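You operate a simulated robot arm through the tools that you are given. There is no shell and no other tool.

You run a simulated robot arm. Do the job below in one go: nothing can be reset, and whatever is moved stays where it is left.

TASK
Test the switch with the blue plunger and sort it by the lamp.
Fine: selector on PART, into the nest, press TEST once, push its plunger; green lamp, green tray; red lamp, red tray. Set down upright: what you pick out.

It is judged by the outcome, as a careful person would: the job done as asked, and still so three seconds after it is handed in. It fails if anything else is knocked over, pushed out of place, dropped, spilled or broken.

THE ROBOT
A 6-joint arm with a fingered hand, fixed in place. Base frame: the origin is on the floor under the middle of its stand, x ahead of it, y to its left, z up; the work surface is at about z = 820. Units: mm, degrees, N and s.
With the tool pointing down near the work surface it reaches from about 300 to 700 mm from the base axis. Its first joint turns from -166.0 to 166.0 degrees. Payload 4 kg.
Tool frame: the origin (TCP) lies between the finger pads and is the grasp point; the fingertips stand 22 mm ahead of it; z points along the fingers, y is the line along which they close. The gripper opens to 112 mm; its body begins 60 mm behind the TCP. The gripper is a hand of 4 fingers: y runs from the thumb to the fingers, the wrist lies at [0, 0, -218] in the tool frame.
Orientation is that of the tool frame in the base frame, as [roll, pitch, yaw] about the fixed x, y, z axes, in that order (R = Rz(yaw) Ry(pitch) Rx(roll)). With the fingers straight down and closing along the base's y, the tool's x points along the base's -x, its y along +y and its z along -z.

THE INTERFACE
- The arm moves only by the tool jog_arm. Its arguments are lists of equal length, an entry for each row: "offset": the shift along the tool's x, y, z in mm, a list of three; "rotation": the turn, a rotation vector about the tool's x, y, z in rad, a list of three. In form: {"offset": [[x, y, z], ...], "rotation": [[rx, ry, rz], ...]}. A call has 1 to 20 rows; each row is the pose to reach, as a shift and turn from the pose commanded when the call began, along the tool's axes at that moment. Rows are played at 5 a second. More than 50 mm and 8.6 degrees between two rows, and nothing of the call is played. A pose out of reach is approached as far as the arm can. The call stops where the force on the tool passes 40 N (or 10 N more than at its start, if that is more) or the arm is blocked; 0.2 s more then pass. In this call time passes only in rows, and 0.2 s behind the last. It gives the time, the measured TCP pose, the force on the tool (base axes), the opening and the grip force at its end, in the units of the frame above (readings bear some noise), with the torque about the TCP (base axes, N m) and any sound that the robot's microphone picked up, and new pictures: "views" is both (left out), scene, wrist or none.
- Cameras (640 x 400 px; columns grow to the right, rows downward): "scene" is fixed at [48.3, -510.9, 1588.9]; the picture's right is [0.70, -0.72, 0.00], its down [-0.40, -0.39, -0.83] and it looks along [0.60, 0.58, -0.56] (base axes); focal length 320 px, centre (320, 200). "wrist" rides on the gripper at [69, 4, -83] in the tool frame; the picture's right is [-0.06, 1.00, 0.00], its down [-0.77, -0.05, -0.64] and it looks along [-0.64, -0.04, 0.77] (tool axes); focal length 243 px, centre (320, 200). There is no depth. A picture from a camera that has moved, and an enlarged one, comes with that camera's place and axes in the base frame and with its lens. The place of the scene camera against the robot may be out by one fixed shift of up to 25 mm in any direction.
- set_fingers(finger1, finger2, finger3, thumb_bend): sets how far each is bent, from 0 (flat) to 1 (curled in); at 0.3 the hand is open as for a grip, at 0.7 the pads meet at the TCP. One left out holds its place. A second passes; each finger stops where it meets its share of the squeeze, and holds until it gets a number again. It is the only way to open and close the hand. It gives what a move gives, with no picture; readings hold the bend of each and the force on the fingers (four entries, about 0 where the hand has none), thumb and palm.
- zoom(camera, box): a new picture of the part [left, top, right, bottom] of that camera's present view, enlarged. The clock stands still meanwhile.
- sign_off(): hands the job in; it is judged then, once.

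Places have to be worked out from the pictures, the camera data and where the tool is seen. Open the gripper and draw the arm clear of the work before you hand the job in, unless the task says otherwise.

The tools are called by a JSON object that holds its "name" and its "arguments". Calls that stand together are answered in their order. jog_arm: Moves the arm, as the interface text tells. Its arguments: {"type":"object","properties":{"offset":{"type":"array","items":{"type":"array","items":{"type":"number"}}},"rotation":{"type":"array","items":{"type":"array","items":{"type":"number"}}},"views":{"type":"string","enum":["both","scene","wrist","none"]}},"required":["offset","rotation"]} The other tools are called the same way: set_fingers (finger1, finger2, finger3, thumb_bend) moves the fingers one by one; zoom (camera, box) takes an enlarged picture of a part of a camera's view; sign_off () hands the job in.

At the start:

```text
time: 0.0
ee_pos: [431.6, 52.2, 1157.4]
tcp_rot: [-180.0, 0.0, 180.0]
ft_force: [-0.3, -0.2, -0.1]
ft_torque: [0.05, -0.01, 0.0]
gripper_width: 112.0
gripper_force: 0.1
shape: jaw
bend: [0.3, 0.3, 0.3, 0.3]
finger forces: [0.0, 0.0, 0.0, 0.1, 0.1, 0.1]
```

scene: 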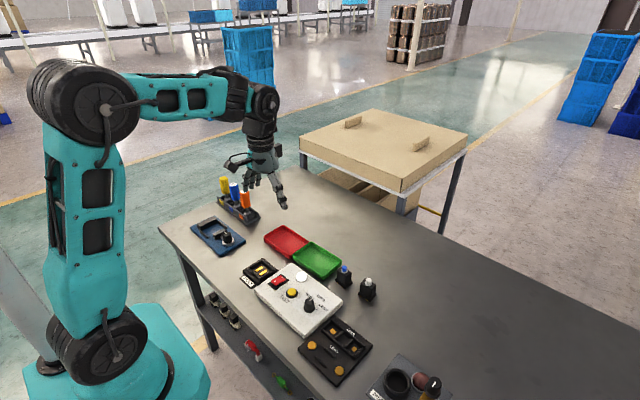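
wrist: 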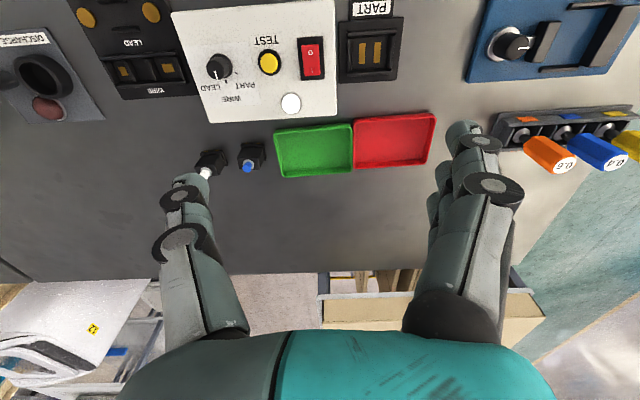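

The pictures show a bench with a tester box (selector, yellow TEST button, red power rocker, lamp), a PART nest, green and red trays, and two switches (blue and white plungers). I'll enlarge the key areas before moving.

{"name": "zoom", "arguments": {"camera": "wrist", "box": [160, 0, 420, 190]}}

{"name": "zoom", "arguments": {"camera": "scene", "box": [230, 220, 400, 350]}}

```text
2.11 times, centred on (290, 95) of wrist
camera zoom: at [363.1, 57.2, 1238.7], right [0.06, 1.0, 0.0], down [0.77, -0.05, 0.64], along [0.64, -0.04, -0.77], focal length 511 px, centre (383, 421)
```

zoom: 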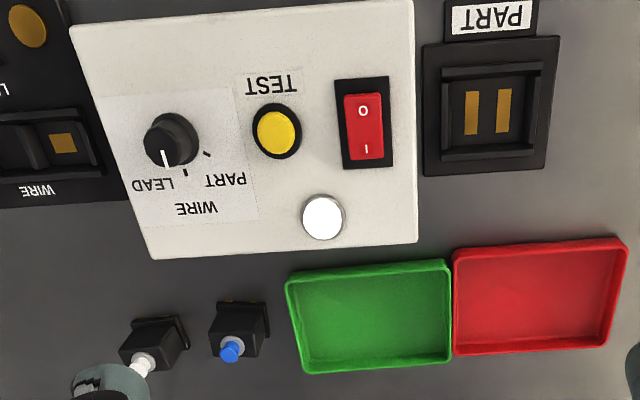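

```text
3.08 times, centred on (315, 285) of scene
camera zoom: at [48.3, -510.9, 1588.9], right [0.7, -0.72, 0.0], down [-0.4, -0.39, -0.83], along [0.6, 0.58, -0.56], focal length 986 px, centre (335, -62)
```

zoom: 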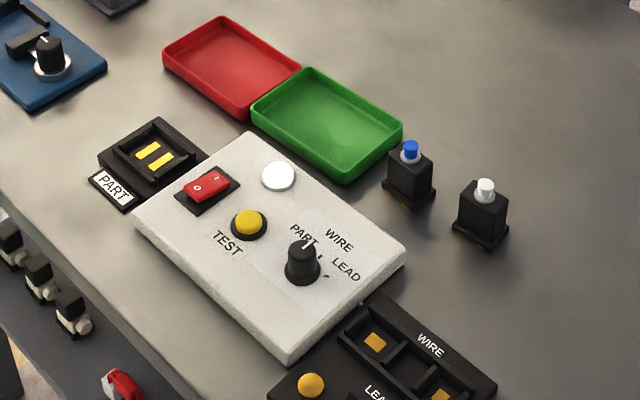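

The switch under test is the blue-plunger one near (573, -83), and the tester box is around (427, -36). I move lower over the box for a closer look at the selector, rocker and lamp.

{"name": "jog_arm", "arguments": {"offset": [[7, -23, 38], [14, -46, 76], [20, -70, 114], [27, -93, 152], [33, -116, 190]], "rotation": [[0, 0, 0], [0, 0, 0], [0, 0, 0], [0, 0, 0], [0, 0, 0]], "views": "both"}}

```text
time: 1.2
ee_pos: [397.0, -64.6, 966.2]
tcp_rot: [180.0, 0.0, 180.0]
ft_force: [-0.5, -0.1, 0.3]
ft_torque: [-0.02, 0.06, 0.0]
gripper_width: 112.0
gripper_force: 0.1
shape: jaw
bend: [0.3, 0.3, 0.3, 0.3]
finger forces: [0.1, 0.0, 0.1, 0.0, 0.0, 0.0]
camera wrist: at [329.4, -59.3, 1047.8], right [0.06, 1.0, 0.0], down [0.77, -0.05, 0.64], along [0.64, -0.04, -0.77], focal length 243 px, centre (320, 200)
```

scene: 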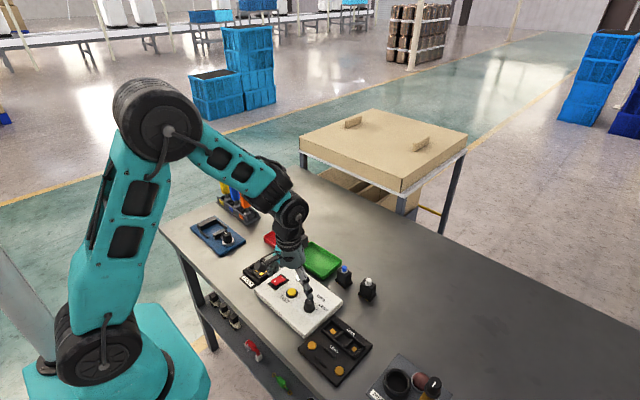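
wrist: 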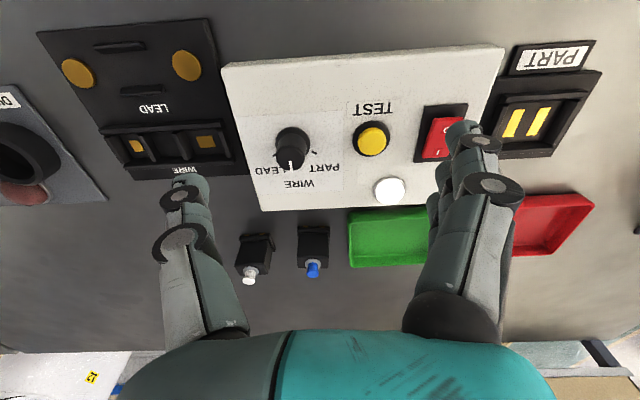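

Let me enlarge the selector, rocker, switches and nest in this closer view.

{"name": "zoom", "arguments": {"camera": "wrist", "box": [235, 90, 365, 210]}}

{"name": "zoom", "arguments": {"camera": "wrist", "box": [340, 60, 480, 210]}}

{"name": "zoom", "arguments": {"camera": "wrist", "box": [220, 200, 350, 300]}}

{"name": "zoom", "arguments": {"camera": "wrist", "box": [470, 30, 610, 180]}}

```text
3.33 times, centred on (300, 150) of wrist
camera zoom: at [329.4, -59.3, 1047.8], right [0.06, 1.0, 0.0], down [0.77, -0.05, 0.64], along [0.64, -0.04, -0.77], focal length 809 px, centre (387, 367)
```

zoom: 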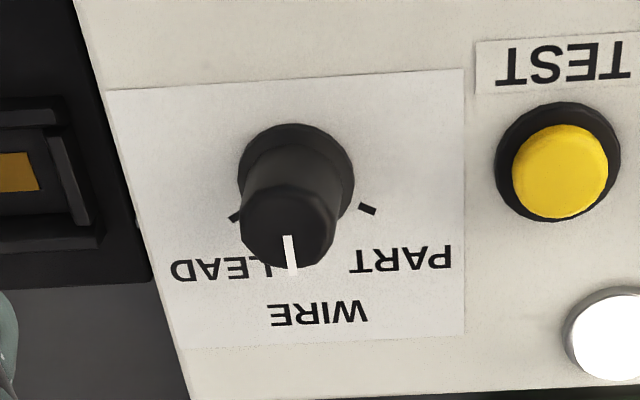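

```text
2.67 times, centred on (410, 135) of wrist
camera zoom: at [329.4, -59.3, 1047.8], right [0.06, 1.0, 0.0], down [0.77, -0.05, 0.64], along [0.64, -0.04, -0.77], focal length 647 px, centre (80, 373)
```

zoom: 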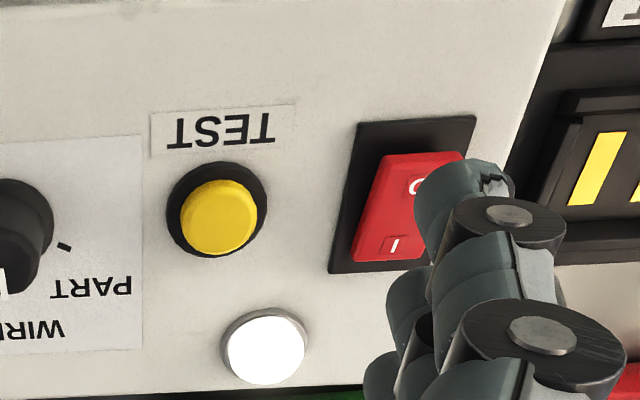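

```text
4.00 times, centred on (285, 250) of wrist
camera zoom: at [329.4, -59.3, 1047.8], right [0.06, 1.0, 0.0], down [0.77, -0.05, 0.64], along [0.64, -0.04, -0.77], focal length 970 px, centre (460, 0)
```

zoom: 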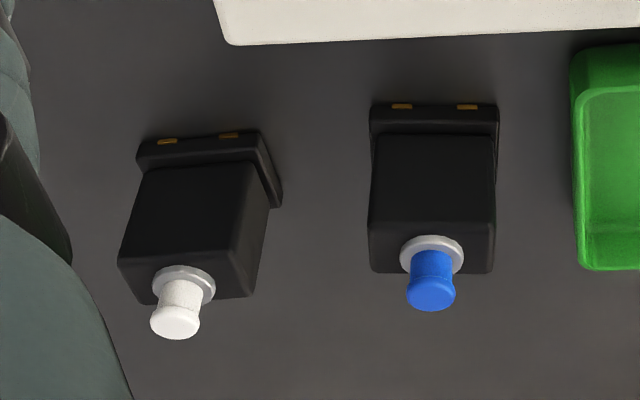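

```text
2.67 times, centred on (540, 105) of wrist
camera zoom: at [329.4, -59.3, 1047.8], right [0.06, 1.0, 0.0], down [0.77, -0.05, 0.64], along [0.64, -0.04, -0.77], focal length 647 px, centre (-267, 453)
```

zoom: 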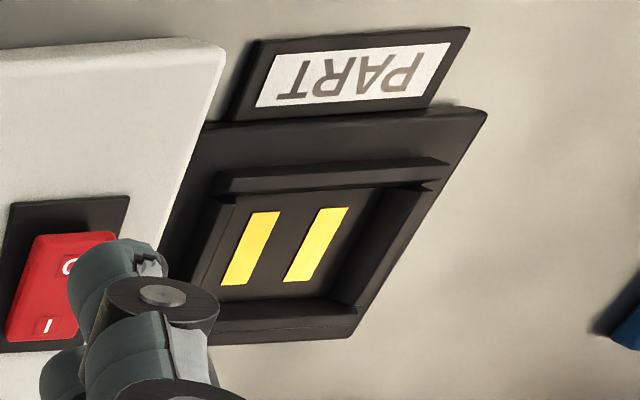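

The selector's white pointer stands at WIRE (straight ahead); PART lies about 55° counter-clockwise seen from above. I judge the knob at about (430, -90), top z about 868. I go above it with the hand pre-turned 55° clockwise, so that the twist ends near the present yaw.

{"name": "jog_arm", "arguments": {"offset": [[-5, -4, 5], [-10, -7, 10], [-14, -11, 15], [-19, -15, 20], [-24, -18, 26], [-28, -22, 31], [-33, -25.4, 36]], "rotation": [[0, 0, 0.137], [0, 0, 0.274], [0, 0, 0.411], [0, 0, 0.549], [0, 0, 0.686], [0, 0, 0.823], [0, 0, 0.96]], "views": "both"}}

{"name": "set_fingers", "arguments": {"finger1": 0.5, "finger2": 0.5, "finger3": 0.5, "thumb_bend": 0.5}}

{"name": "zoom", "arguments": {"camera": "wrist", "box": [0, 0, 640, 400]}}

{"name": "zoom", "arguments": {"camera": "scene", "box": [230, 180, 390, 340]}}

```text
time: 2.8
ee_pos: [431.5, -89.9, 930.7]
tcp_rot: [-180.0, 0.0, 124.9]
ft_force: [0.7, 0.3, -0.2]
ft_torque: [-0.01, 0.02, 0.01]
gripper_width: 112.2
gripper_force: 0.1
shape: jaw
bend: [0.3, 0.3, 0.3, 0.3]
finger forces: [0.0, 0.0, 0.1, 0.0, 0.0, 0.1]
camera wrist: at [396.3, -29.5, 1012.5], right [0.86, 0.52, 0.0], down [0.4, -0.66, 0.64], along [0.33, -0.55, -0.77], focal length 243 px, centre (320, 200)
```

scene: 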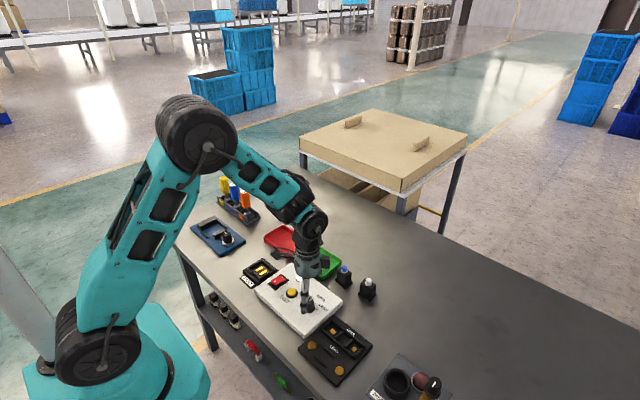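
wrist: 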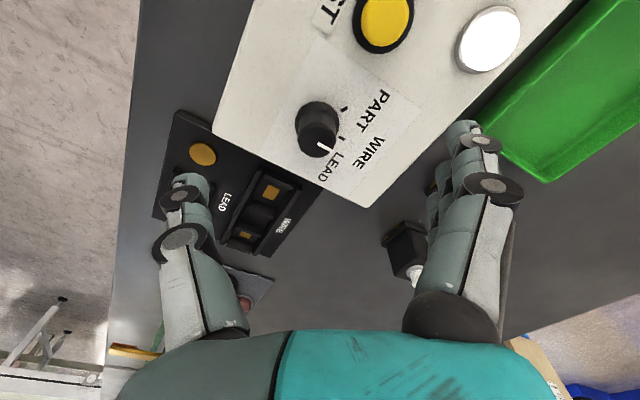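

```text
time: 3.8
ee_pos: [430.9, -89.6, 931.9]
tcp_rot: [-180.0, 0.0, 125.0]
ft_force: [-0.6, -0.6, 0.4]
ft_torque: [-0.02, 0.03, 0.0]
gripper_width: 58.1
gripper_force: 0.0
shape: fingers
bend: [0.5, 0.5, 0.5, 0.5]
finger forces: [0.0, 0.0, 0.0, 0.0, 0.0, 0.0]
```

```text
1.00 times, centred on (320, 200) of wrist (not enlarged: the box is as wide or as high as the picture)
camera zoom: at [396.1, -29.5, 1012.4], right [0.85, 0.52, 0.0], down [0.4, -0.65, 0.64], along [0.33, -0.55, -0.77], focal length 243 px, centre (320, 200)
```

zoom: 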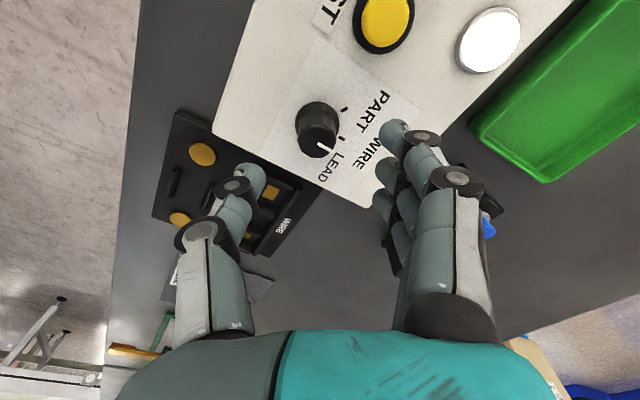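

```text
2.50 times, centred on (310, 260) of scene
camera zoom: at [48.3, -510.9, 1588.9], right [0.7, -0.72, 0.0], down [-0.4, -0.39, -0.83], along [0.6, 0.58, -0.56], focal length 801 px, centre (345, 50)
```

zoom: 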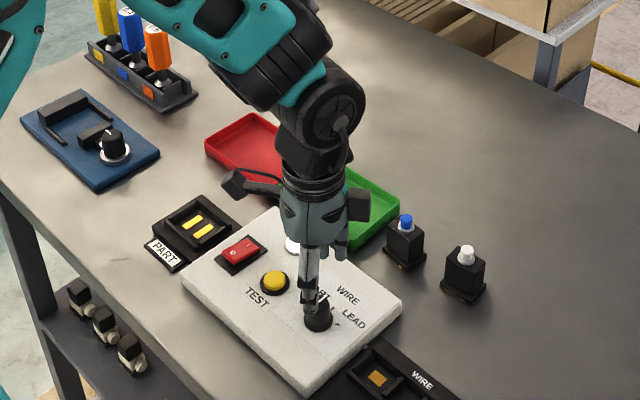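

At bend 0.5 the opening is 58 mm. I enlarge the knob in the wrist view to check that the tool axis is centred on it before going down.

{"name": "zoom", "arguments": {"camera": "wrist", "box": [270, 80, 400, 210]}}

```text
3.08 times, centred on (335, 145) of wrist
camera zoom: at [396.1, -29.5, 1012.4], right [0.85, 0.52, 0.0], down [0.4, -0.65, 0.64], along [0.33, -0.55, -0.77], focal length 746 px, centre (274, 369)
```

zoom: 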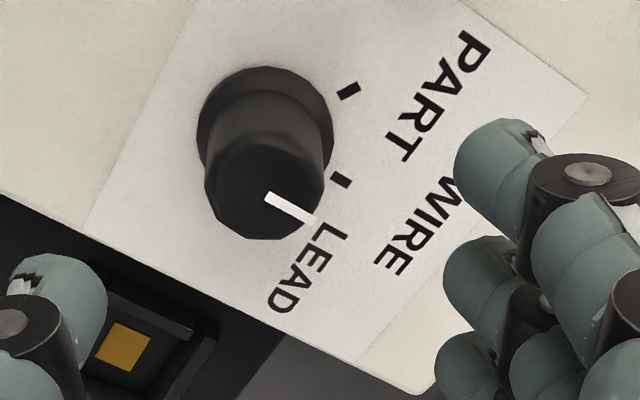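

The knob centre comes out at (430.4, -91.6), 2 mm off the tool axis. I correct that and descend until the fingertips straddle the knob just above the panel (TCP z about 866).

{"name": "jog_arm", "arguments": {"offset": [[-1.2, -1.8, 20], [-1.2, -1.8, 40], [-1.2, -1.8, 55], [-1.2, -1.8, 65]], "rotation": [[0, 0, 0], [0, 0, 0], [0, 0, 0], [0, 0, 0]], "views": "wrist"}}

{"name": "zoom", "arguments": {"camera": "wrist", "box": [220, 90, 420, 260]}}

```text
time: 4.8
ee_pos: [433.3, -90.8, 871.2]
tcp_rot: [179.6, 0.2, 125.1]
ft_force: [-2.2, 2.2, 14.0]
ft_torque: [-0.07, 0.38, -0.1]
gripper_width: 59.4
gripper_force: 7.3
shape: fingers
bend: [0.51, 0.5, 0.5, 0.5]
finger forces: [2.9, 1.3, 0.3, 0.0, 10.5, 0.0]
stopped in row 4: the force on the tool passed its limit at 59 N (the readings are from after the stop); the commanded pose is now the measured one
camera wrist: at [396.9, -30.5, 953.0], right [0.85, 0.52, 0.01], down [0.39, -0.65, 0.64], along [0.34, -0.55, -0.76], focal length 243 px, centre (320, 200)
```

wrist: 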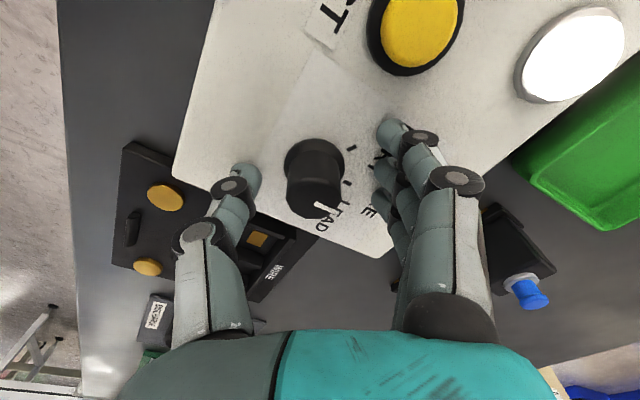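

```text
2.35 times, centred on (320, 175) of wrist
camera zoom: at [396.9, -30.5, 953.0], right [0.85, 0.52, 0.01], down [0.39, -0.65, 0.64], along [0.34, -0.55, -0.76], focal length 571 px, centre (320, 259)
```

zoom: 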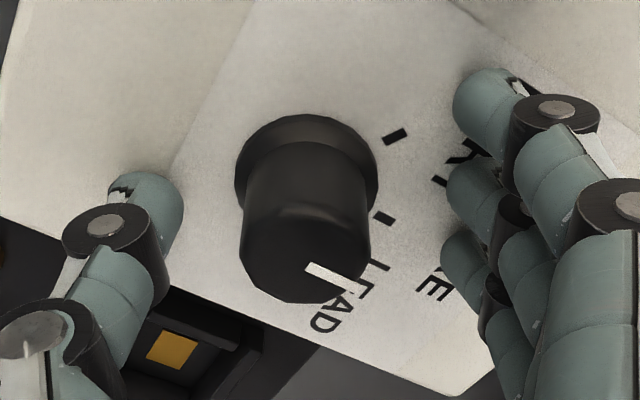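

The fingertips touched the panel at TCP z about 870, so the panel top is near z 848, somewhat higher than I estimated. I lift 4 mm and recentre on the knob (about 2.5 mm), then check.

{"name": "jog_arm", "arguments": {"offset": [[0, 0, -4], [2, -1.6, -4]], "rotation": [[0, 0, 0], [0, 0, 0]], "views": "wrist"}}

{"name": "zoom", "arguments": {"camera": "wrist", "box": [220, 90, 420, 260]}}

{"name": "zoom", "arguments": {"camera": "scene", "box": [230, 220, 390, 340]}}

```text
time: 5.4
ee_pos: [429.9, -89.7, 875.5]
tcp_rot: [179.7, 0.1, 125.1]
ft_force: [-0.1, 0.0, 0.4]
ft_torque: [0.02, 0.0, 0.0]
gripper_width: 57.6
gripper_force: 0.0
shape: fingers
bend: [0.5, 0.5, 0.5, 0.5]
finger forces: [0.1, 0.0, 0.1, 0.0, 0.0, 0.1]
camera wrist: at [394.2, -29.7, 956.1], right [0.85, 0.52, 0.01], down [0.4, -0.65, 0.64], along [0.34, -0.55, -0.76], focal length 243 px, centre (320, 200)
```

wrist: 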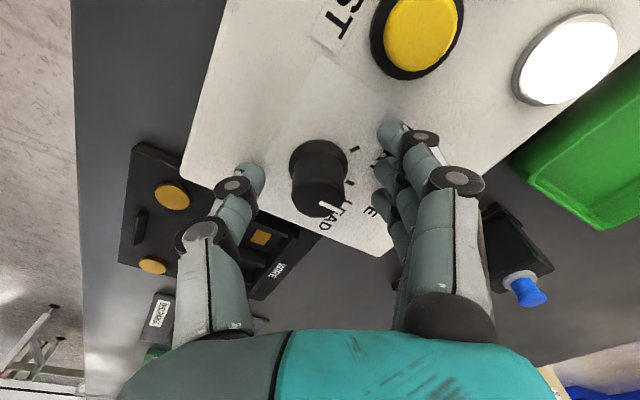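

```text
2.35 times, centred on (320, 175) of wrist
camera zoom: at [394.2, -29.7, 956.1], right [0.85, 0.52, 0.01], down [0.4, -0.65, 0.64], along [0.34, -0.55, -0.76], focal length 571 px, centre (320, 259)
```

zoom: 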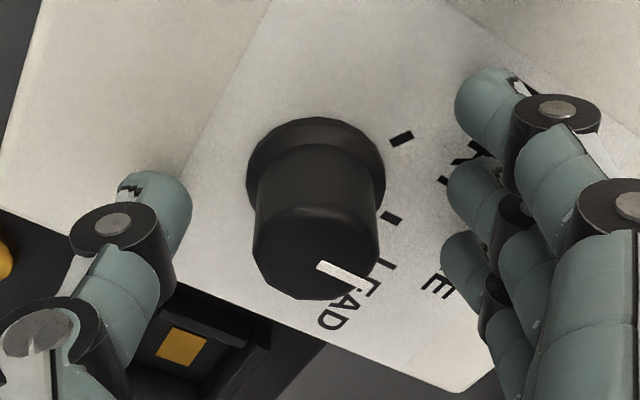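

```text
3.33 times, centred on (310, 280) of scene
camera zoom: at [48.3, -510.9, 1588.9], right [0.7, -0.72, 0.0], down [-0.4, -0.39, -0.83], along [0.6, 0.58, -0.56], focal length 1068 px, centre (353, -67)
```

zoom: 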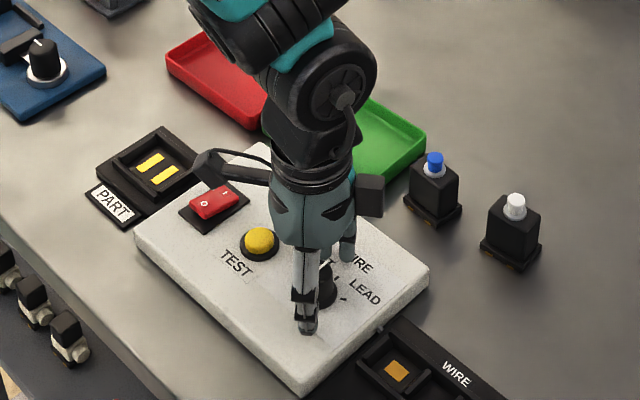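

The knob is now centred between thumb and middle finger, with about 4 mm of clearance over the panel. I close only the middle finger and thumb on it.

{"name": "set_fingers", "arguments": {"finger2": 0.68, "thumb_bend": 0.68}}

{"name": "zoom", "arguments": {"camera": "wrist", "box": [220, 90, 420, 260]}}

```text
time: 6.4
ee_pos: [429.3, -89.7, 875.6]
tcp_rot: [179.7, 0.2, 125.0]
ft_force: [-4.6, -1.8, -2.5]
ft_torque: [-0.01, 0.03, 0.0]
gripper_width: 41.8
gripper_force: 5.1
shape: fingers
bend: [0.5, 0.63, 0.5, 0.64]
finger forces: [0.0, 3.0, 0.1, 0.0, 6.6, 0.0]
```

```text
2.35 times, centred on (320, 175) of wrist
camera zoom: at [394.1, -29.8, 956.2], right [0.85, 0.52, 0.01], down [0.4, -0.65, 0.64], along [0.34, -0.55, -0.76], focal length 571 px, centre (320, 259)
```

zoom: 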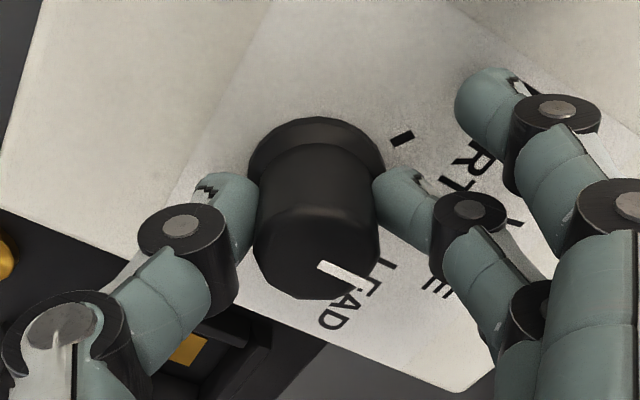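

Middle finger and thumb hold the knob with about 5 N. I twist counter-clockwise a first 25° and check whether the pointer follows.

{"name": "jog_arm", "arguments": {"offset": [[0, 0, 0], [0, 0, 0], [0, 0, 0]], "rotation": [[0, 0, -0.145], [0, 0, -0.29], [0, 0, -0.435]], "views": "wrist"}}

{"name": "zoom", "arguments": {"camera": "wrist", "box": [220, 90, 420, 260]}}

```text
time: 7.2
ee_pos: [428.8, -90.8, 875.3]
tcp_rot: [179.8, 0.4, 150.2]
ft_force: [-5.1, -2.4, -2.1]
ft_torque: [-0.04, 0.08, 0.0]
gripper_width: 42.3
gripper_force: 4.4
shape: fingers
bend: [0.5, 0.63, 0.5, 0.64]
finger forces: [0.1, 2.9, 0.0, 0.0, 6.7, 0.0]
camera wrist: at [372.4, -50.7, 956.0], right [0.55, 0.83, 0.0], down [0.63, -0.42, 0.65], along [0.54, -0.35, -0.76], focal length 243 px, centre (320, 200)
```

wrist: 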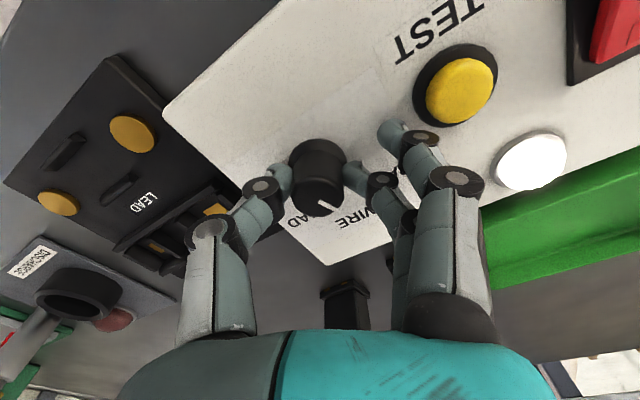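

```text
2.35 times, centred on (320, 175) of wrist
camera zoom: at [372.4, -50.7, 956.0], right [0.55, 0.83, 0.0], down [0.63, -0.42, 0.65], along [0.54, -0.35, -0.76], focal length 571 px, centre (320, 259)
```

zoom: 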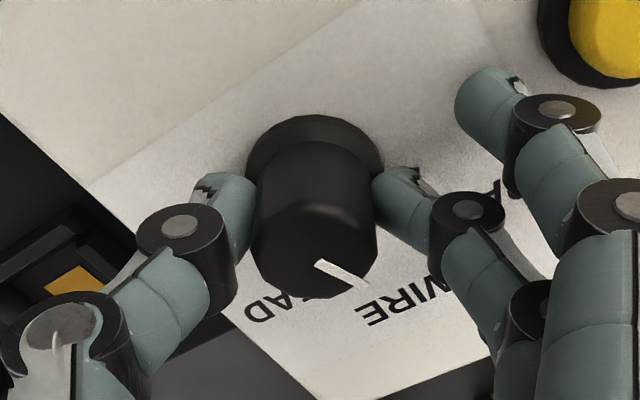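

The pointer follows the hand (it has turned about 20°). I continue the twist another 37° and check again.

{"name": "jog_arm", "arguments": {"offset": [[0, 0, 0], [0, 0, 0], [0, 0, 0], [0, 0, 0], [0, 0, 0]], "rotation": [[0, 0, -0.13], [0, 0, -0.26], [0, 0, -0.39], [0, 0, -0.52], [0, 0, -0.65]], "views": "wrist"}}

{"name": "zoom", "arguments": {"camera": "wrist", "box": [220, 90, 420, 260]}}

```text
time: 8.4
ee_pos: [429.9, -91.0, 875.4]
tcp_rot: [179.9, 0.4, -172.7]
ft_force: [-4.1, -3.2, -1.5]
ft_torque: [-0.01, 0.07, -0.03]
gripper_width: 42.1
gripper_force: 4.4
shape: fingers
bend: [0.5, 0.63, 0.5, 0.65]
finger forces: [0.0, 3.9, 0.0, 0.0, 5.4, 0.0]
camera wrist: at [361.2, -94.0, 956.0], right [-0.06, 1.0, 0.0], down [0.76, 0.05, 0.65], along [0.65, 0.04, -0.76], focal length 243 px, centre (320, 200)
```

wrist: 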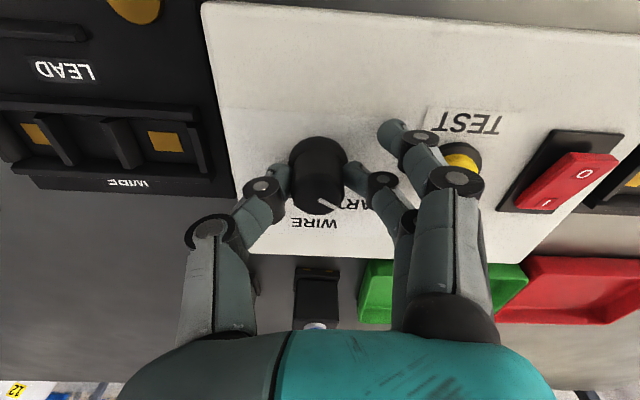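

```text
2.35 times, centred on (320, 175) of wrist
camera zoom: at [361.2, -94.0, 956.0], right [-0.06, 1.0, 0.0], down [0.76, 0.05, 0.65], along [0.65, 0.04, -0.76], focal length 571 px, centre (320, 259)
```

zoom: 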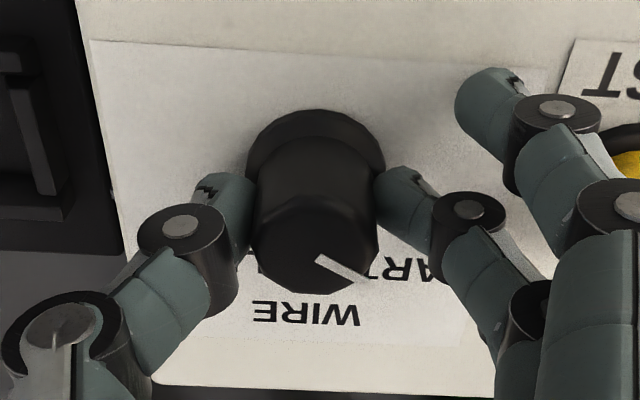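

The pointer now comes out at about 60° from straight ahead, which should be PART. I release the knob, rise and look.

{"name": "set_fingers", "arguments": {"finger2": 0.5, "thumb_bend": 0.5}}

{"name": "jog_arm", "arguments": {"offset": [[0, 0, -30], [0, 0, -60], [0, 0, -90]], "rotation": [[0, 0, 0], [0, 0, 0], [0, 0, 0]], "views": "wrist"}}

{"name": "zoom", "arguments": {"camera": "wrist", "box": [250, 60, 410, 200]}}

```text
time: 9.4
ee_pos: [429.8, -89.9, 874.9]
tcp_rot: [-180.0, 0.4, -172.8]
ft_force: [-0.5, 0.3, 0.7]
ft_torque: [0.03, 0.02, 0.02]
gripper_width: 56.8
gripper_force: 0.1
shape: fingers
bend: [0.5, 0.5, 0.5, 0.5]
finger forces: [0.0, 0.0, 0.1, 0.1, 0.0, 0.0]
```

```text
time: 10.2
ee_pos: [428.9, -91.1, 964.9]
tcp_rot: [180.0, 0.3, -172.9]
ft_force: [-0.5, 0.0, -0.3]
ft_torque: [0.03, -0.02, 0.0]
gripper_width: 56.7
gripper_force: 0.1
shape: fingers
bend: [0.5, 0.5, 0.5, 0.5]
finger forces: [0.0, 0.0, 0.1, 0.1, 0.1, 0.0]
camera wrist: at [360.8, -93.4, 1046.1], right [-0.06, 1.0, 0.0], down [0.76, 0.05, 0.65], along [0.65, 0.04, -0.76], focal length 243 px, centre (320, 200)
```

wrist: 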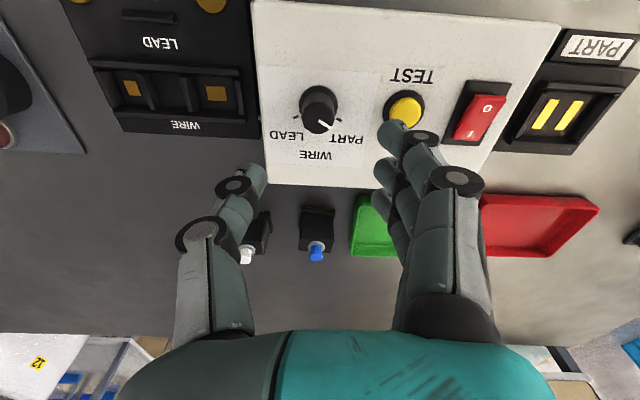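

```text
2.86 times, centred on (330, 130) of wrist
camera zoom: at [360.8, -93.4, 1046.1], right [-0.06, 1.0, 0.0], down [0.76, 0.05, 0.65], along [0.65, 0.04, -0.76], focal length 693 px, centre (291, 400)
```

zoom: 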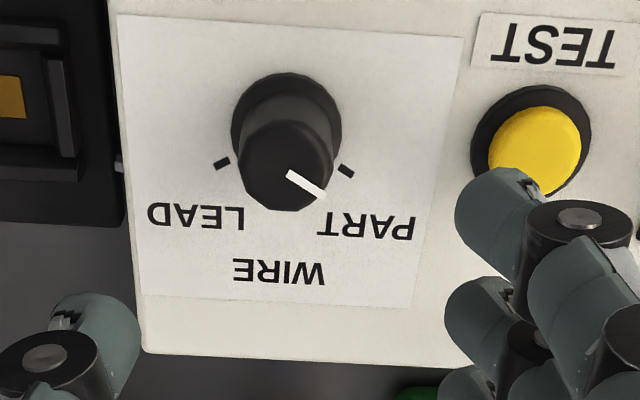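

The selector pointer lines up with the PART tick (both about 60°). Now I check the power rocker, lamp and nest in this view.

{"name": "zoom", "arguments": {"camera": "wrist", "box": [440, 60, 540, 160]}}

{"name": "zoom", "arguments": {"camera": "wrist", "box": [280, 190, 360, 270]}}

{"name": "zoom", "arguments": {"camera": "wrist", "box": [490, 20, 640, 170]}}

{"name": "zoom", "arguments": {"camera": "scene", "box": [235, 230, 325, 310]}}

{"name": "zoom", "arguments": {"camera": "scene", "box": [320, 250, 390, 310]}}

```text
4.00 times, centred on (490, 110) of wrist
camera zoom: at [360.8, -93.4, 1046.1], right [-0.06, 1.0, 0.0], down [0.76, 0.05, 0.65], along [0.65, 0.04, -0.76], focal length 970 px, centre (-360, 560)
```

zoom: 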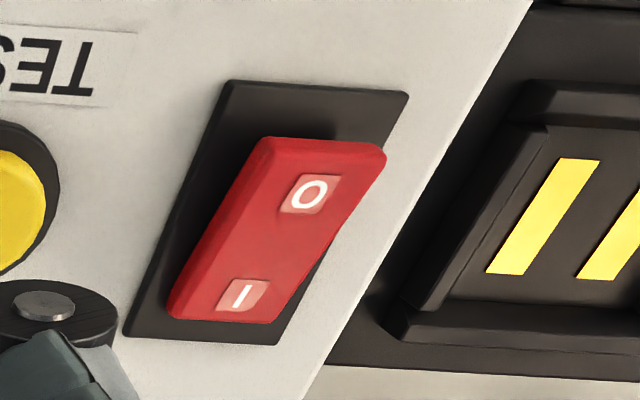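

```text
5.00 times, centred on (320, 230) of wrist
camera zoom: at [360.8, -93.4, 1046.1], right [-0.06, 1.0, 0.0], down [0.76, 0.05, 0.65], along [0.65, 0.04, -0.76], focal length 1213 px, centre (320, 50)
```

zoom: 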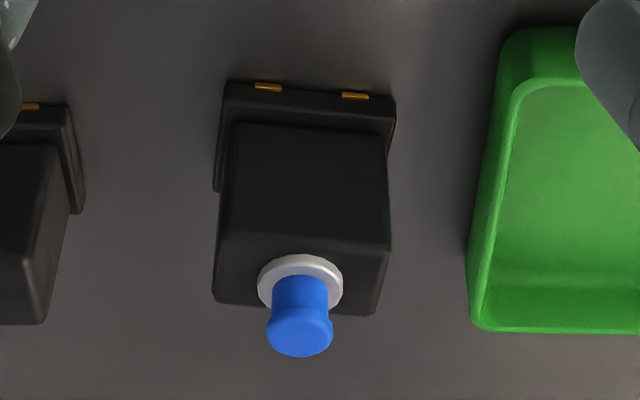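

```text
2.67 times, centred on (565, 95) of wrist
camera zoom: at [360.8, -93.4, 1046.1], right [-0.06, 1.0, 0.0], down [0.76, 0.05, 0.65], along [0.65, 0.04, -0.76], focal length 647 px, centre (-333, 480)
```

zoom: 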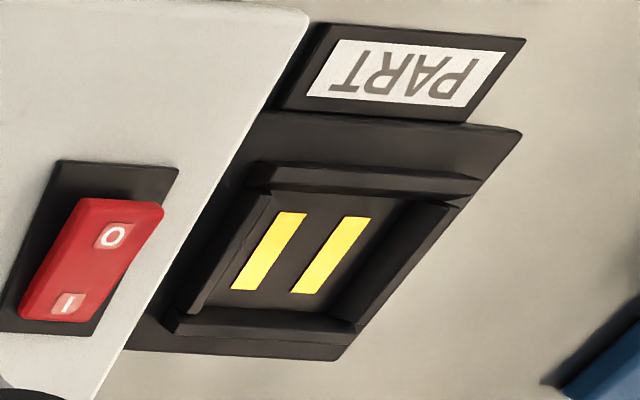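

```text
5.00 times, centred on (280, 270) of scene
camera zoom: at [48.3, -510.9, 1588.9], right [0.7, -0.72, 0.0], down [-0.4, -0.39, -0.83], along [0.6, 0.58, -0.56], focal length 1602 px, centre (520, -150)
```

zoom: 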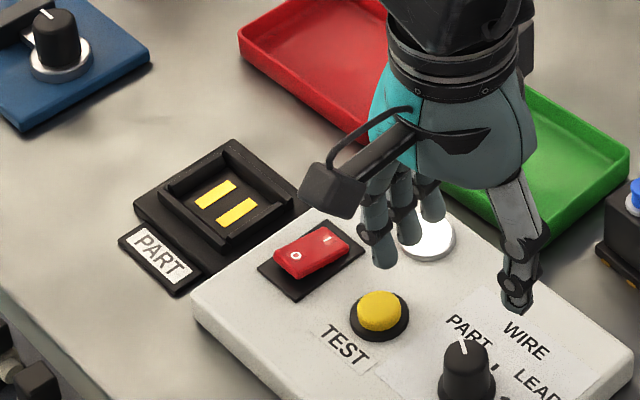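

```text
6.67 times, centred on (355, 280) of scene
camera zoom: at [48.3, -510.9, 1588.9], right [0.7, -0.72, 0.0], down [-0.4, -0.39, -0.83], along [0.6, 0.58, -0.56], focal length 2136 px, centre (87, -333)
```

zoom: 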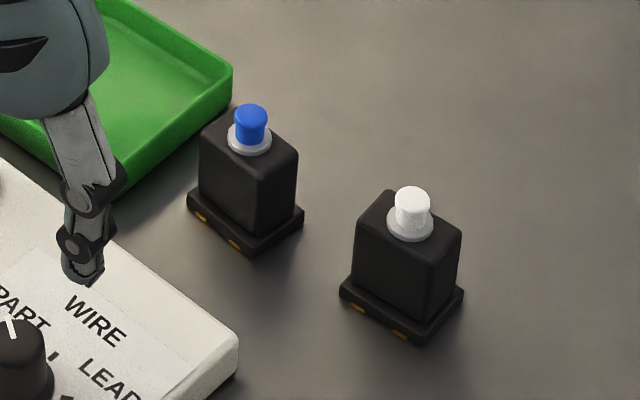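

Selector is on PART, the rocker's O end stands raised (I pressed, so power looks on), and the lamp is white/unlit. Next I move above the blue switch (about (580, -83)), turning the hand so it closes along x, where there is more room beside the white switch and the green tray.

{"name": "jog_arm", "arguments": {"offset": [[-12.5, -1, 0], [-25, -1.9, 0], [-37.6, -2.9, 0], [-50.1, -3.8, 0], [-62.6, -4.8, 0], [-75.2, -5.7, 0], [-87.7, -6.7, 2], [-100.2, -7.6, 4], [-112.7, -8.6, 6], [-125.3, -9.5, 8], [-137.8, -10.5, 10], [-150.3, -11.4, 10]], "rotation": [[0, 0, 0.1413], [0, 0, 0.2827], [0, 0, 0.424], [0, 0, 0.5653], [0, 0, 0.7067], [0, 0, 0.848], [0, 0, 0.9893], [0, 0, 1.1307], [0, 0, 1.272], [0, 0, 1.4133], [0, 0, 1.5547], [0, 0, 1.696]], "views": "both"}}

{"name": "zoom", "arguments": {"camera": "wrist", "box": [240, 60, 400, 220]}}

```text
time: 12.8
ee_pos: [580.8, -81.8, 955.5]
tcp_rot: [179.6, 0.0, 89.9]
ft_force: [-0.4, -0.8, -0.4]
ft_torque: [0.03, 0.02, 0.0]
gripper_width: 56.8
gripper_force: 0.1
shape: fingers
bend: [0.5, 0.5, 0.5, 0.5]
finger forces: [0.0, 0.1, 0.0, 0.1, 0.0, 0.1]
camera wrist: at [585.4, -12.2, 1037.9], right [1.0, -0.07, 0.01], down [-0.05, -0.77, 0.64], along [-0.04, -0.64, -0.77], focal length 243 px, centre (320, 200)
```

scene: 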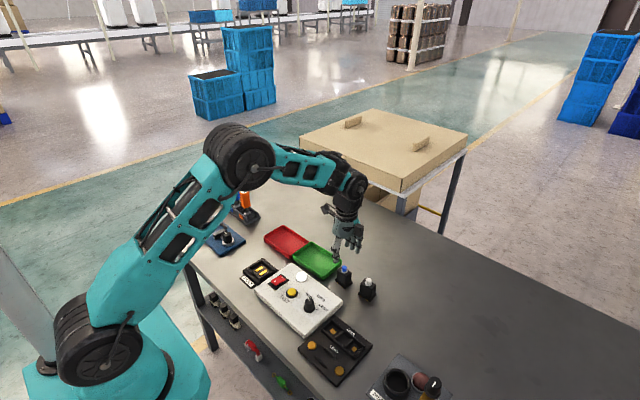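
wrist: 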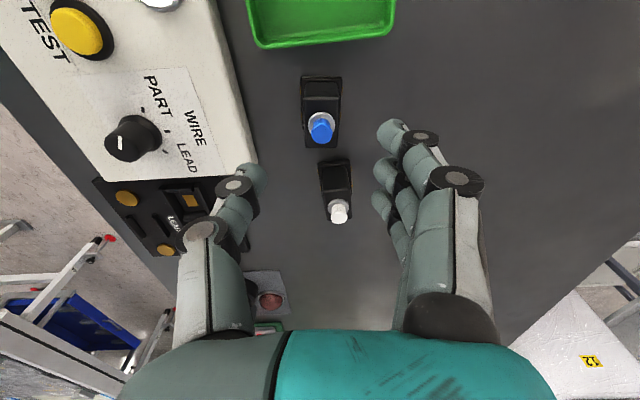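

```text
2.50 times, centred on (320, 140) of wrist
camera zoom: at [585.4, -12.2, 1037.9], right [1.0, -0.07, 0.01], down [-0.05, -0.77, 0.64], along [-0.04, -0.64, -0.77], focal length 606 px, centre (320, 350)
```

zoom: 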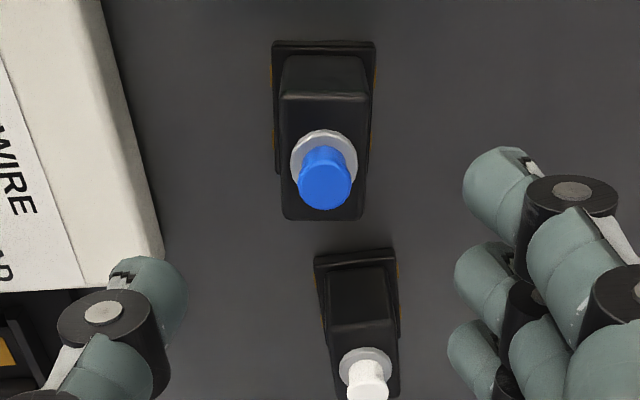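

The closer view puts the blue switch's axis at about (582, -85), body about 25 × 37 mm, turned about -4°; the white switch leaves 36 mm of room. I align and descend straight to TCP z about 857, so the fingertips straddle the body above its flange.

{"name": "jog_arm", "arguments": {"offset": [[-3, 1.5, 10], [-3, 1.5, 40], [-3, 1.5, 65]], "rotation": [[0, 0, 0.07], [0, 0, 0.07], [0, 0, 0.07]], "views": "both"}}

{"name": "zoom", "arguments": {"camera": "wrist", "box": [200, 80, 440, 260]}}

{"name": "zoom", "arguments": {"camera": "scene", "box": [290, 220, 400, 310]}}

```text
time: 13.6
ee_pos: [582.3, -85.5, 891.3]
tcp_rot: [179.7, 0.0, 86.0]
ft_force: [-0.2, 0.6, 0.7]
ft_torque: [0.01, 0.0, 0.0]
gripper_width: 57.3
gripper_force: 0.0
shape: fingers
bend: [0.5, 0.5, 0.5, 0.5]
finger forces: [0.0, 0.0, 0.1, 0.0, 0.1, 0.1]
camera wrist: at [591.8, -15.8, 972.7], right [0.99, -0.13, 0.01], down [-0.11, -0.76, 0.64], along [-0.08, -0.64, -0.77], focal length 243 px, centre (320, 200)
```

scene: 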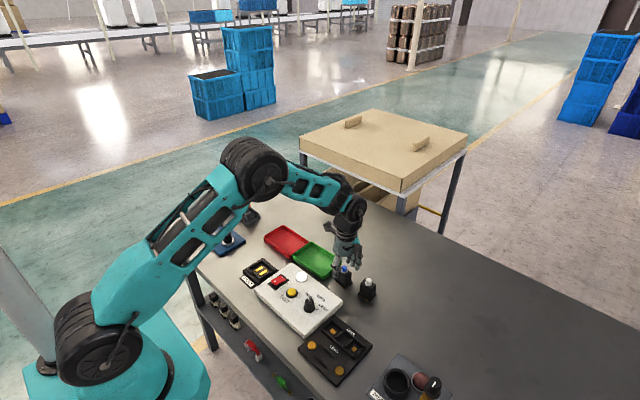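
wrist: 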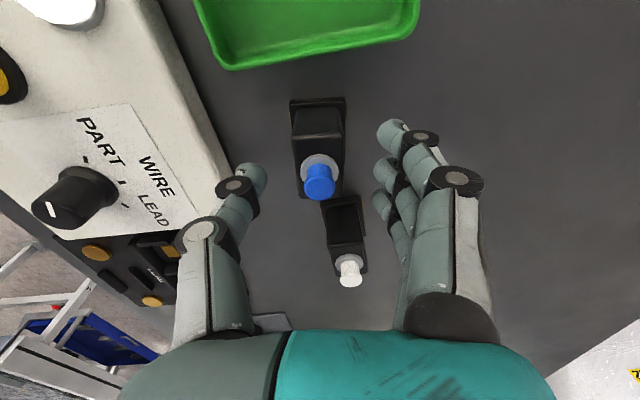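

```text
2.22 times, centred on (320, 170) of wrist
camera zoom: at [591.8, -15.8, 972.7], right [0.99, -0.13, 0.01], down [-0.11, -0.76, 0.64], along [-0.08, -0.64, -0.77], focal length 539 px, centre (320, 267)
```

zoom: 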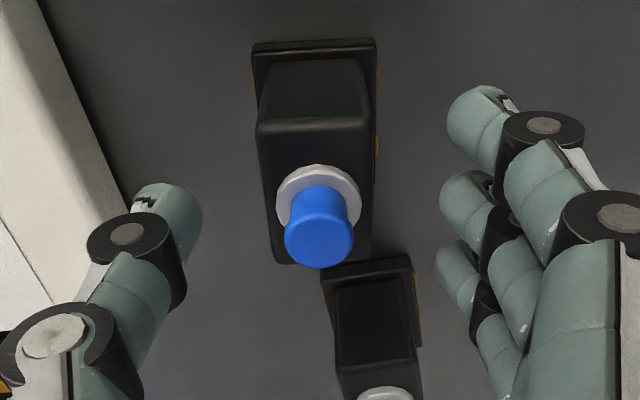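

```text
4.44 times, centred on (345, 265) of scene
camera zoom: at [48.3, -510.9, 1588.9], right [0.7, -0.72, 0.0], down [-0.4, -0.39, -0.83], along [0.6, 0.58, -0.56], focal length 1424 px, centre (209, -89)
```

zoom: 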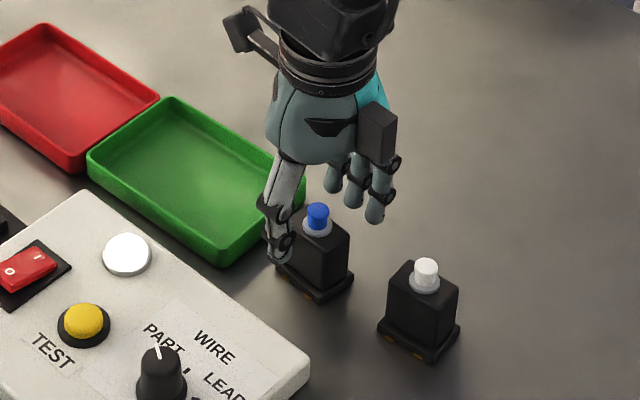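

The plunger sits on the tool axis now and the fingers straddle the body with clear room to box, tray and white switch. I descend the last 34 mm and then close.

{"name": "jog_arm", "arguments": {"offset": [[1, 0, 15], [1, 0, 26], [1, 0, 34]], "rotation": [[0, 0, 0], [0, 0, 0], [0, 0, 0]], "views": "both"}}

{"name": "zoom", "arguments": {"camera": "scene", "box": [290, 220, 400, 310]}}

```text
time: 14.4
ee_pos: [583.0, -84.6, 857.3]
tcp_rot: [179.6, 0.0, 85.9]
ft_force: [1.2, 0.4, 0.0]
ft_torque: [-0.04, -0.02, 0.01]
gripper_width: 56.9
gripper_force: 0.0
shape: fingers
bend: [0.5, 0.5, 0.5, 0.5]
finger forces: [0.0, 0.0, 0.0, 0.0, 0.1, 0.0]
camera wrist: at [592.2, -14.8, 938.2], right [0.99, -0.13, 0.01], down [-0.11, -0.76, 0.64], along [-0.08, -0.64, -0.77], focal length 243 px, centre (320, 200)
```

scene: 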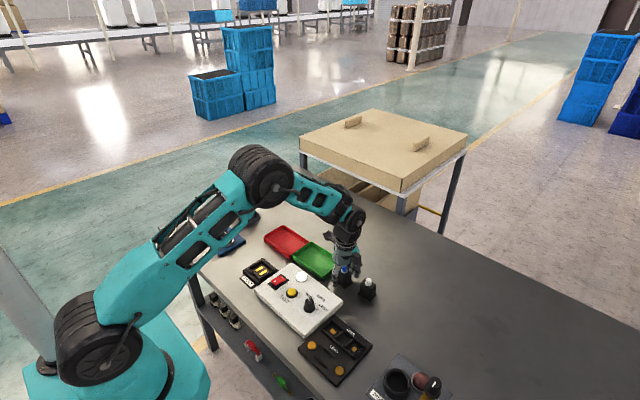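
wrist: 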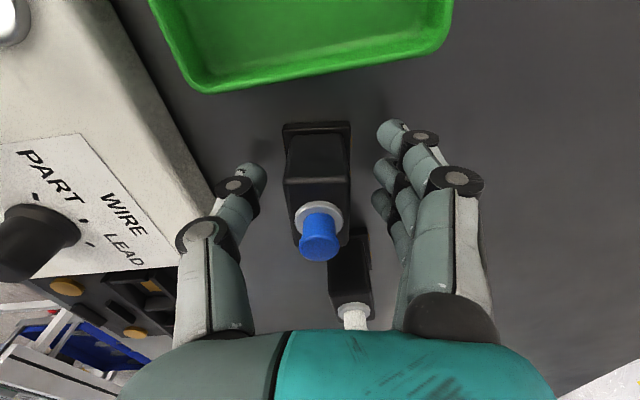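

```text
4.44 times, centred on (345, 265) of scene
camera zoom: at [48.3, -510.9, 1588.9], right [0.7, -0.72, 0.0], down [-0.4, -0.39, -0.83], along [0.6, 0.58, -0.56], focal length 1424 px, centre (209, -89)
```

zoom: 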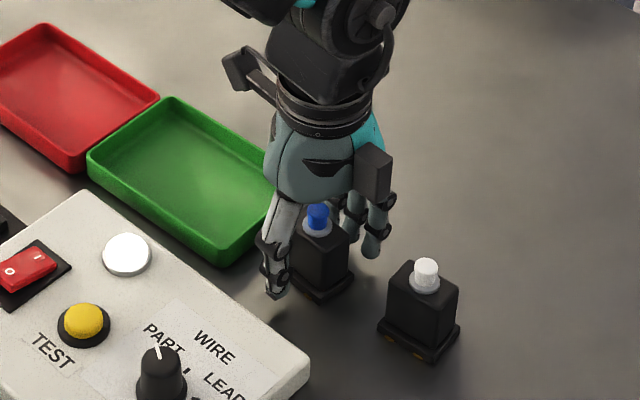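

The body is centred between thumb and fingers and nothing is touched. I close the hand on it.

{"name": "set_fingers", "arguments": {"finger1": 0.7, "finger2": 0.7, "finger3": 0.7, "thumb_bend": 0.7}}

{"name": "zoom", "arguments": {"camera": "wrist", "box": [200, 80, 440, 280]}}

```text
time: 15.4
ee_pos: [582.3, -84.6, 857.0]
tcp_rot: [179.6, 0.1, 86.0]
ft_force: [-0.3, -0.4, 0.4]
ft_torque: [0.02, 0.01, 0.02]
gripper_width: 25.9
gripper_force: 10.5
shape: fingers
bend: [0.64, 0.64, 0.64, 0.64]
finger forces: [3.6, 3.6, 3.5, 0.0, 10.8, 0.0]
```

```text
2.00 times, centred on (320, 180) of wrist
camera zoom: at [592.3, -14.8, 938.5], right [0.99, -0.13, 0.01], down [-0.11, -0.76, 0.64], along [-0.08, -0.64, -0.77], focal length 485 px, centre (320, 240)
```

zoom: 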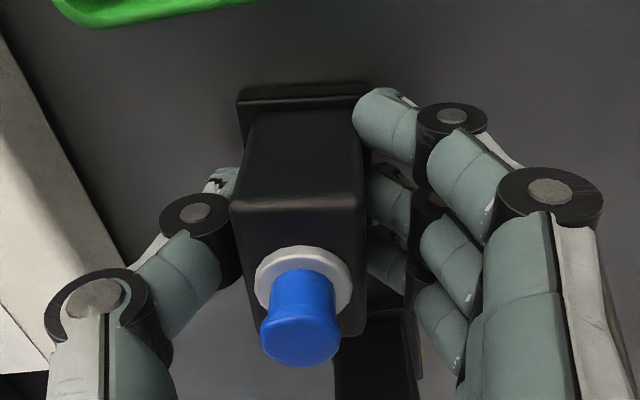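

All three fingers and the thumb hold the body (25.9 mm wide, about 10 N). I lift straight up slowly and check the hold.

{"name": "jog_arm", "arguments": {"offset": [[0, 0, -8], [0, 0, -20], [0, 0, -45], [0, 0, -75], [0, 0, -95]], "rotation": [[0, 0, 0], [0, 0, 0], [0, 0, 0], [0, 0, 0], [0, 0, 0]], "views": "both"}}

{"name": "zoom", "arguments": {"camera": "wrist", "box": [200, 80, 440, 280]}}

{"name": "zoom", "arguments": {"camera": "scene", "box": [290, 190, 400, 310]}}

```text
time: 16.6
ee_pos: [580.9, -85.0, 951.3]
tcp_rot: [179.6, 0.0, 86.0]
ft_force: [-0.9, -1.0, -1.4]
ft_torque: [0.0, 0.0, -0.03]
gripper_width: 25.9
gripper_force: 10.8
shape: fingers
bend: [0.64, 0.64, 0.64, 0.64]
finger forces: [3.6, 3.6, 3.5, 0.1, 10.7, 0.0]
camera wrist: at [590.8, -14.7, 1033.9], right [0.99, -0.13, 0.01], down [-0.11, -0.76, 0.64], along [-0.08, -0.64, -0.77], focal length 243 px, centre (320, 200)
```

scene: 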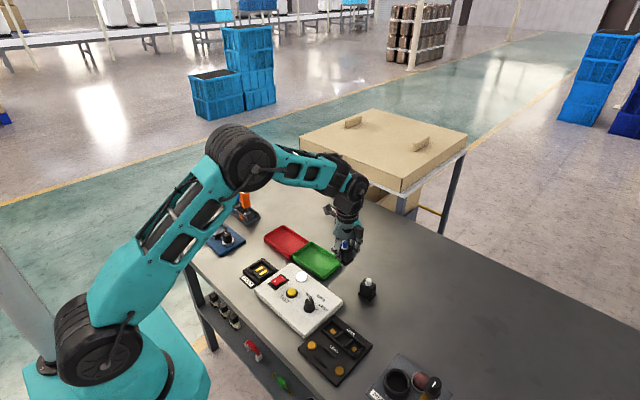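
wrist: 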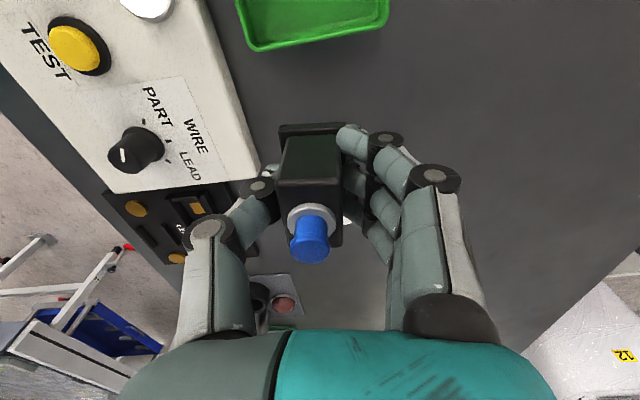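

```text
2.00 times, centred on (320, 180) of wrist
camera zoom: at [590.8, -14.7, 1033.9], right [0.99, -0.13, 0.01], down [-0.11, -0.76, 0.64], along [-0.08, -0.64, -0.77], focal length 485 px, centre (320, 240)
```

zoom: 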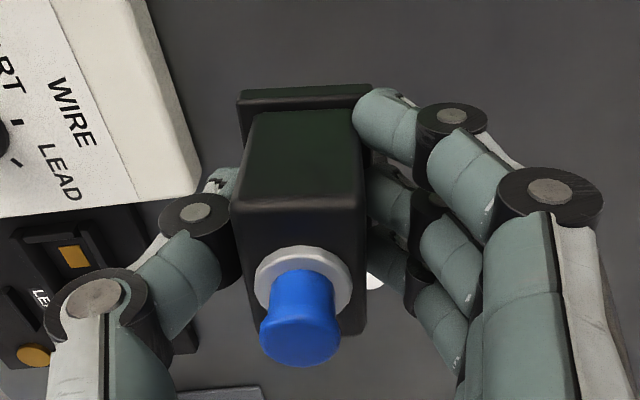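

```text
3.33 times, centred on (345, 250) of scene
camera zoom: at [48.3, -510.9, 1588.9], right [0.7, -0.72, 0.0], down [-0.4, -0.39, -0.83], along [0.6, 0.58, -0.56], focal length 1068 px, centre (237, 33)
```

zoom: 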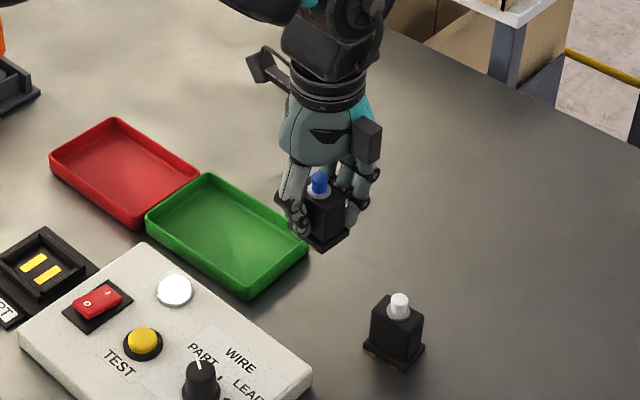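

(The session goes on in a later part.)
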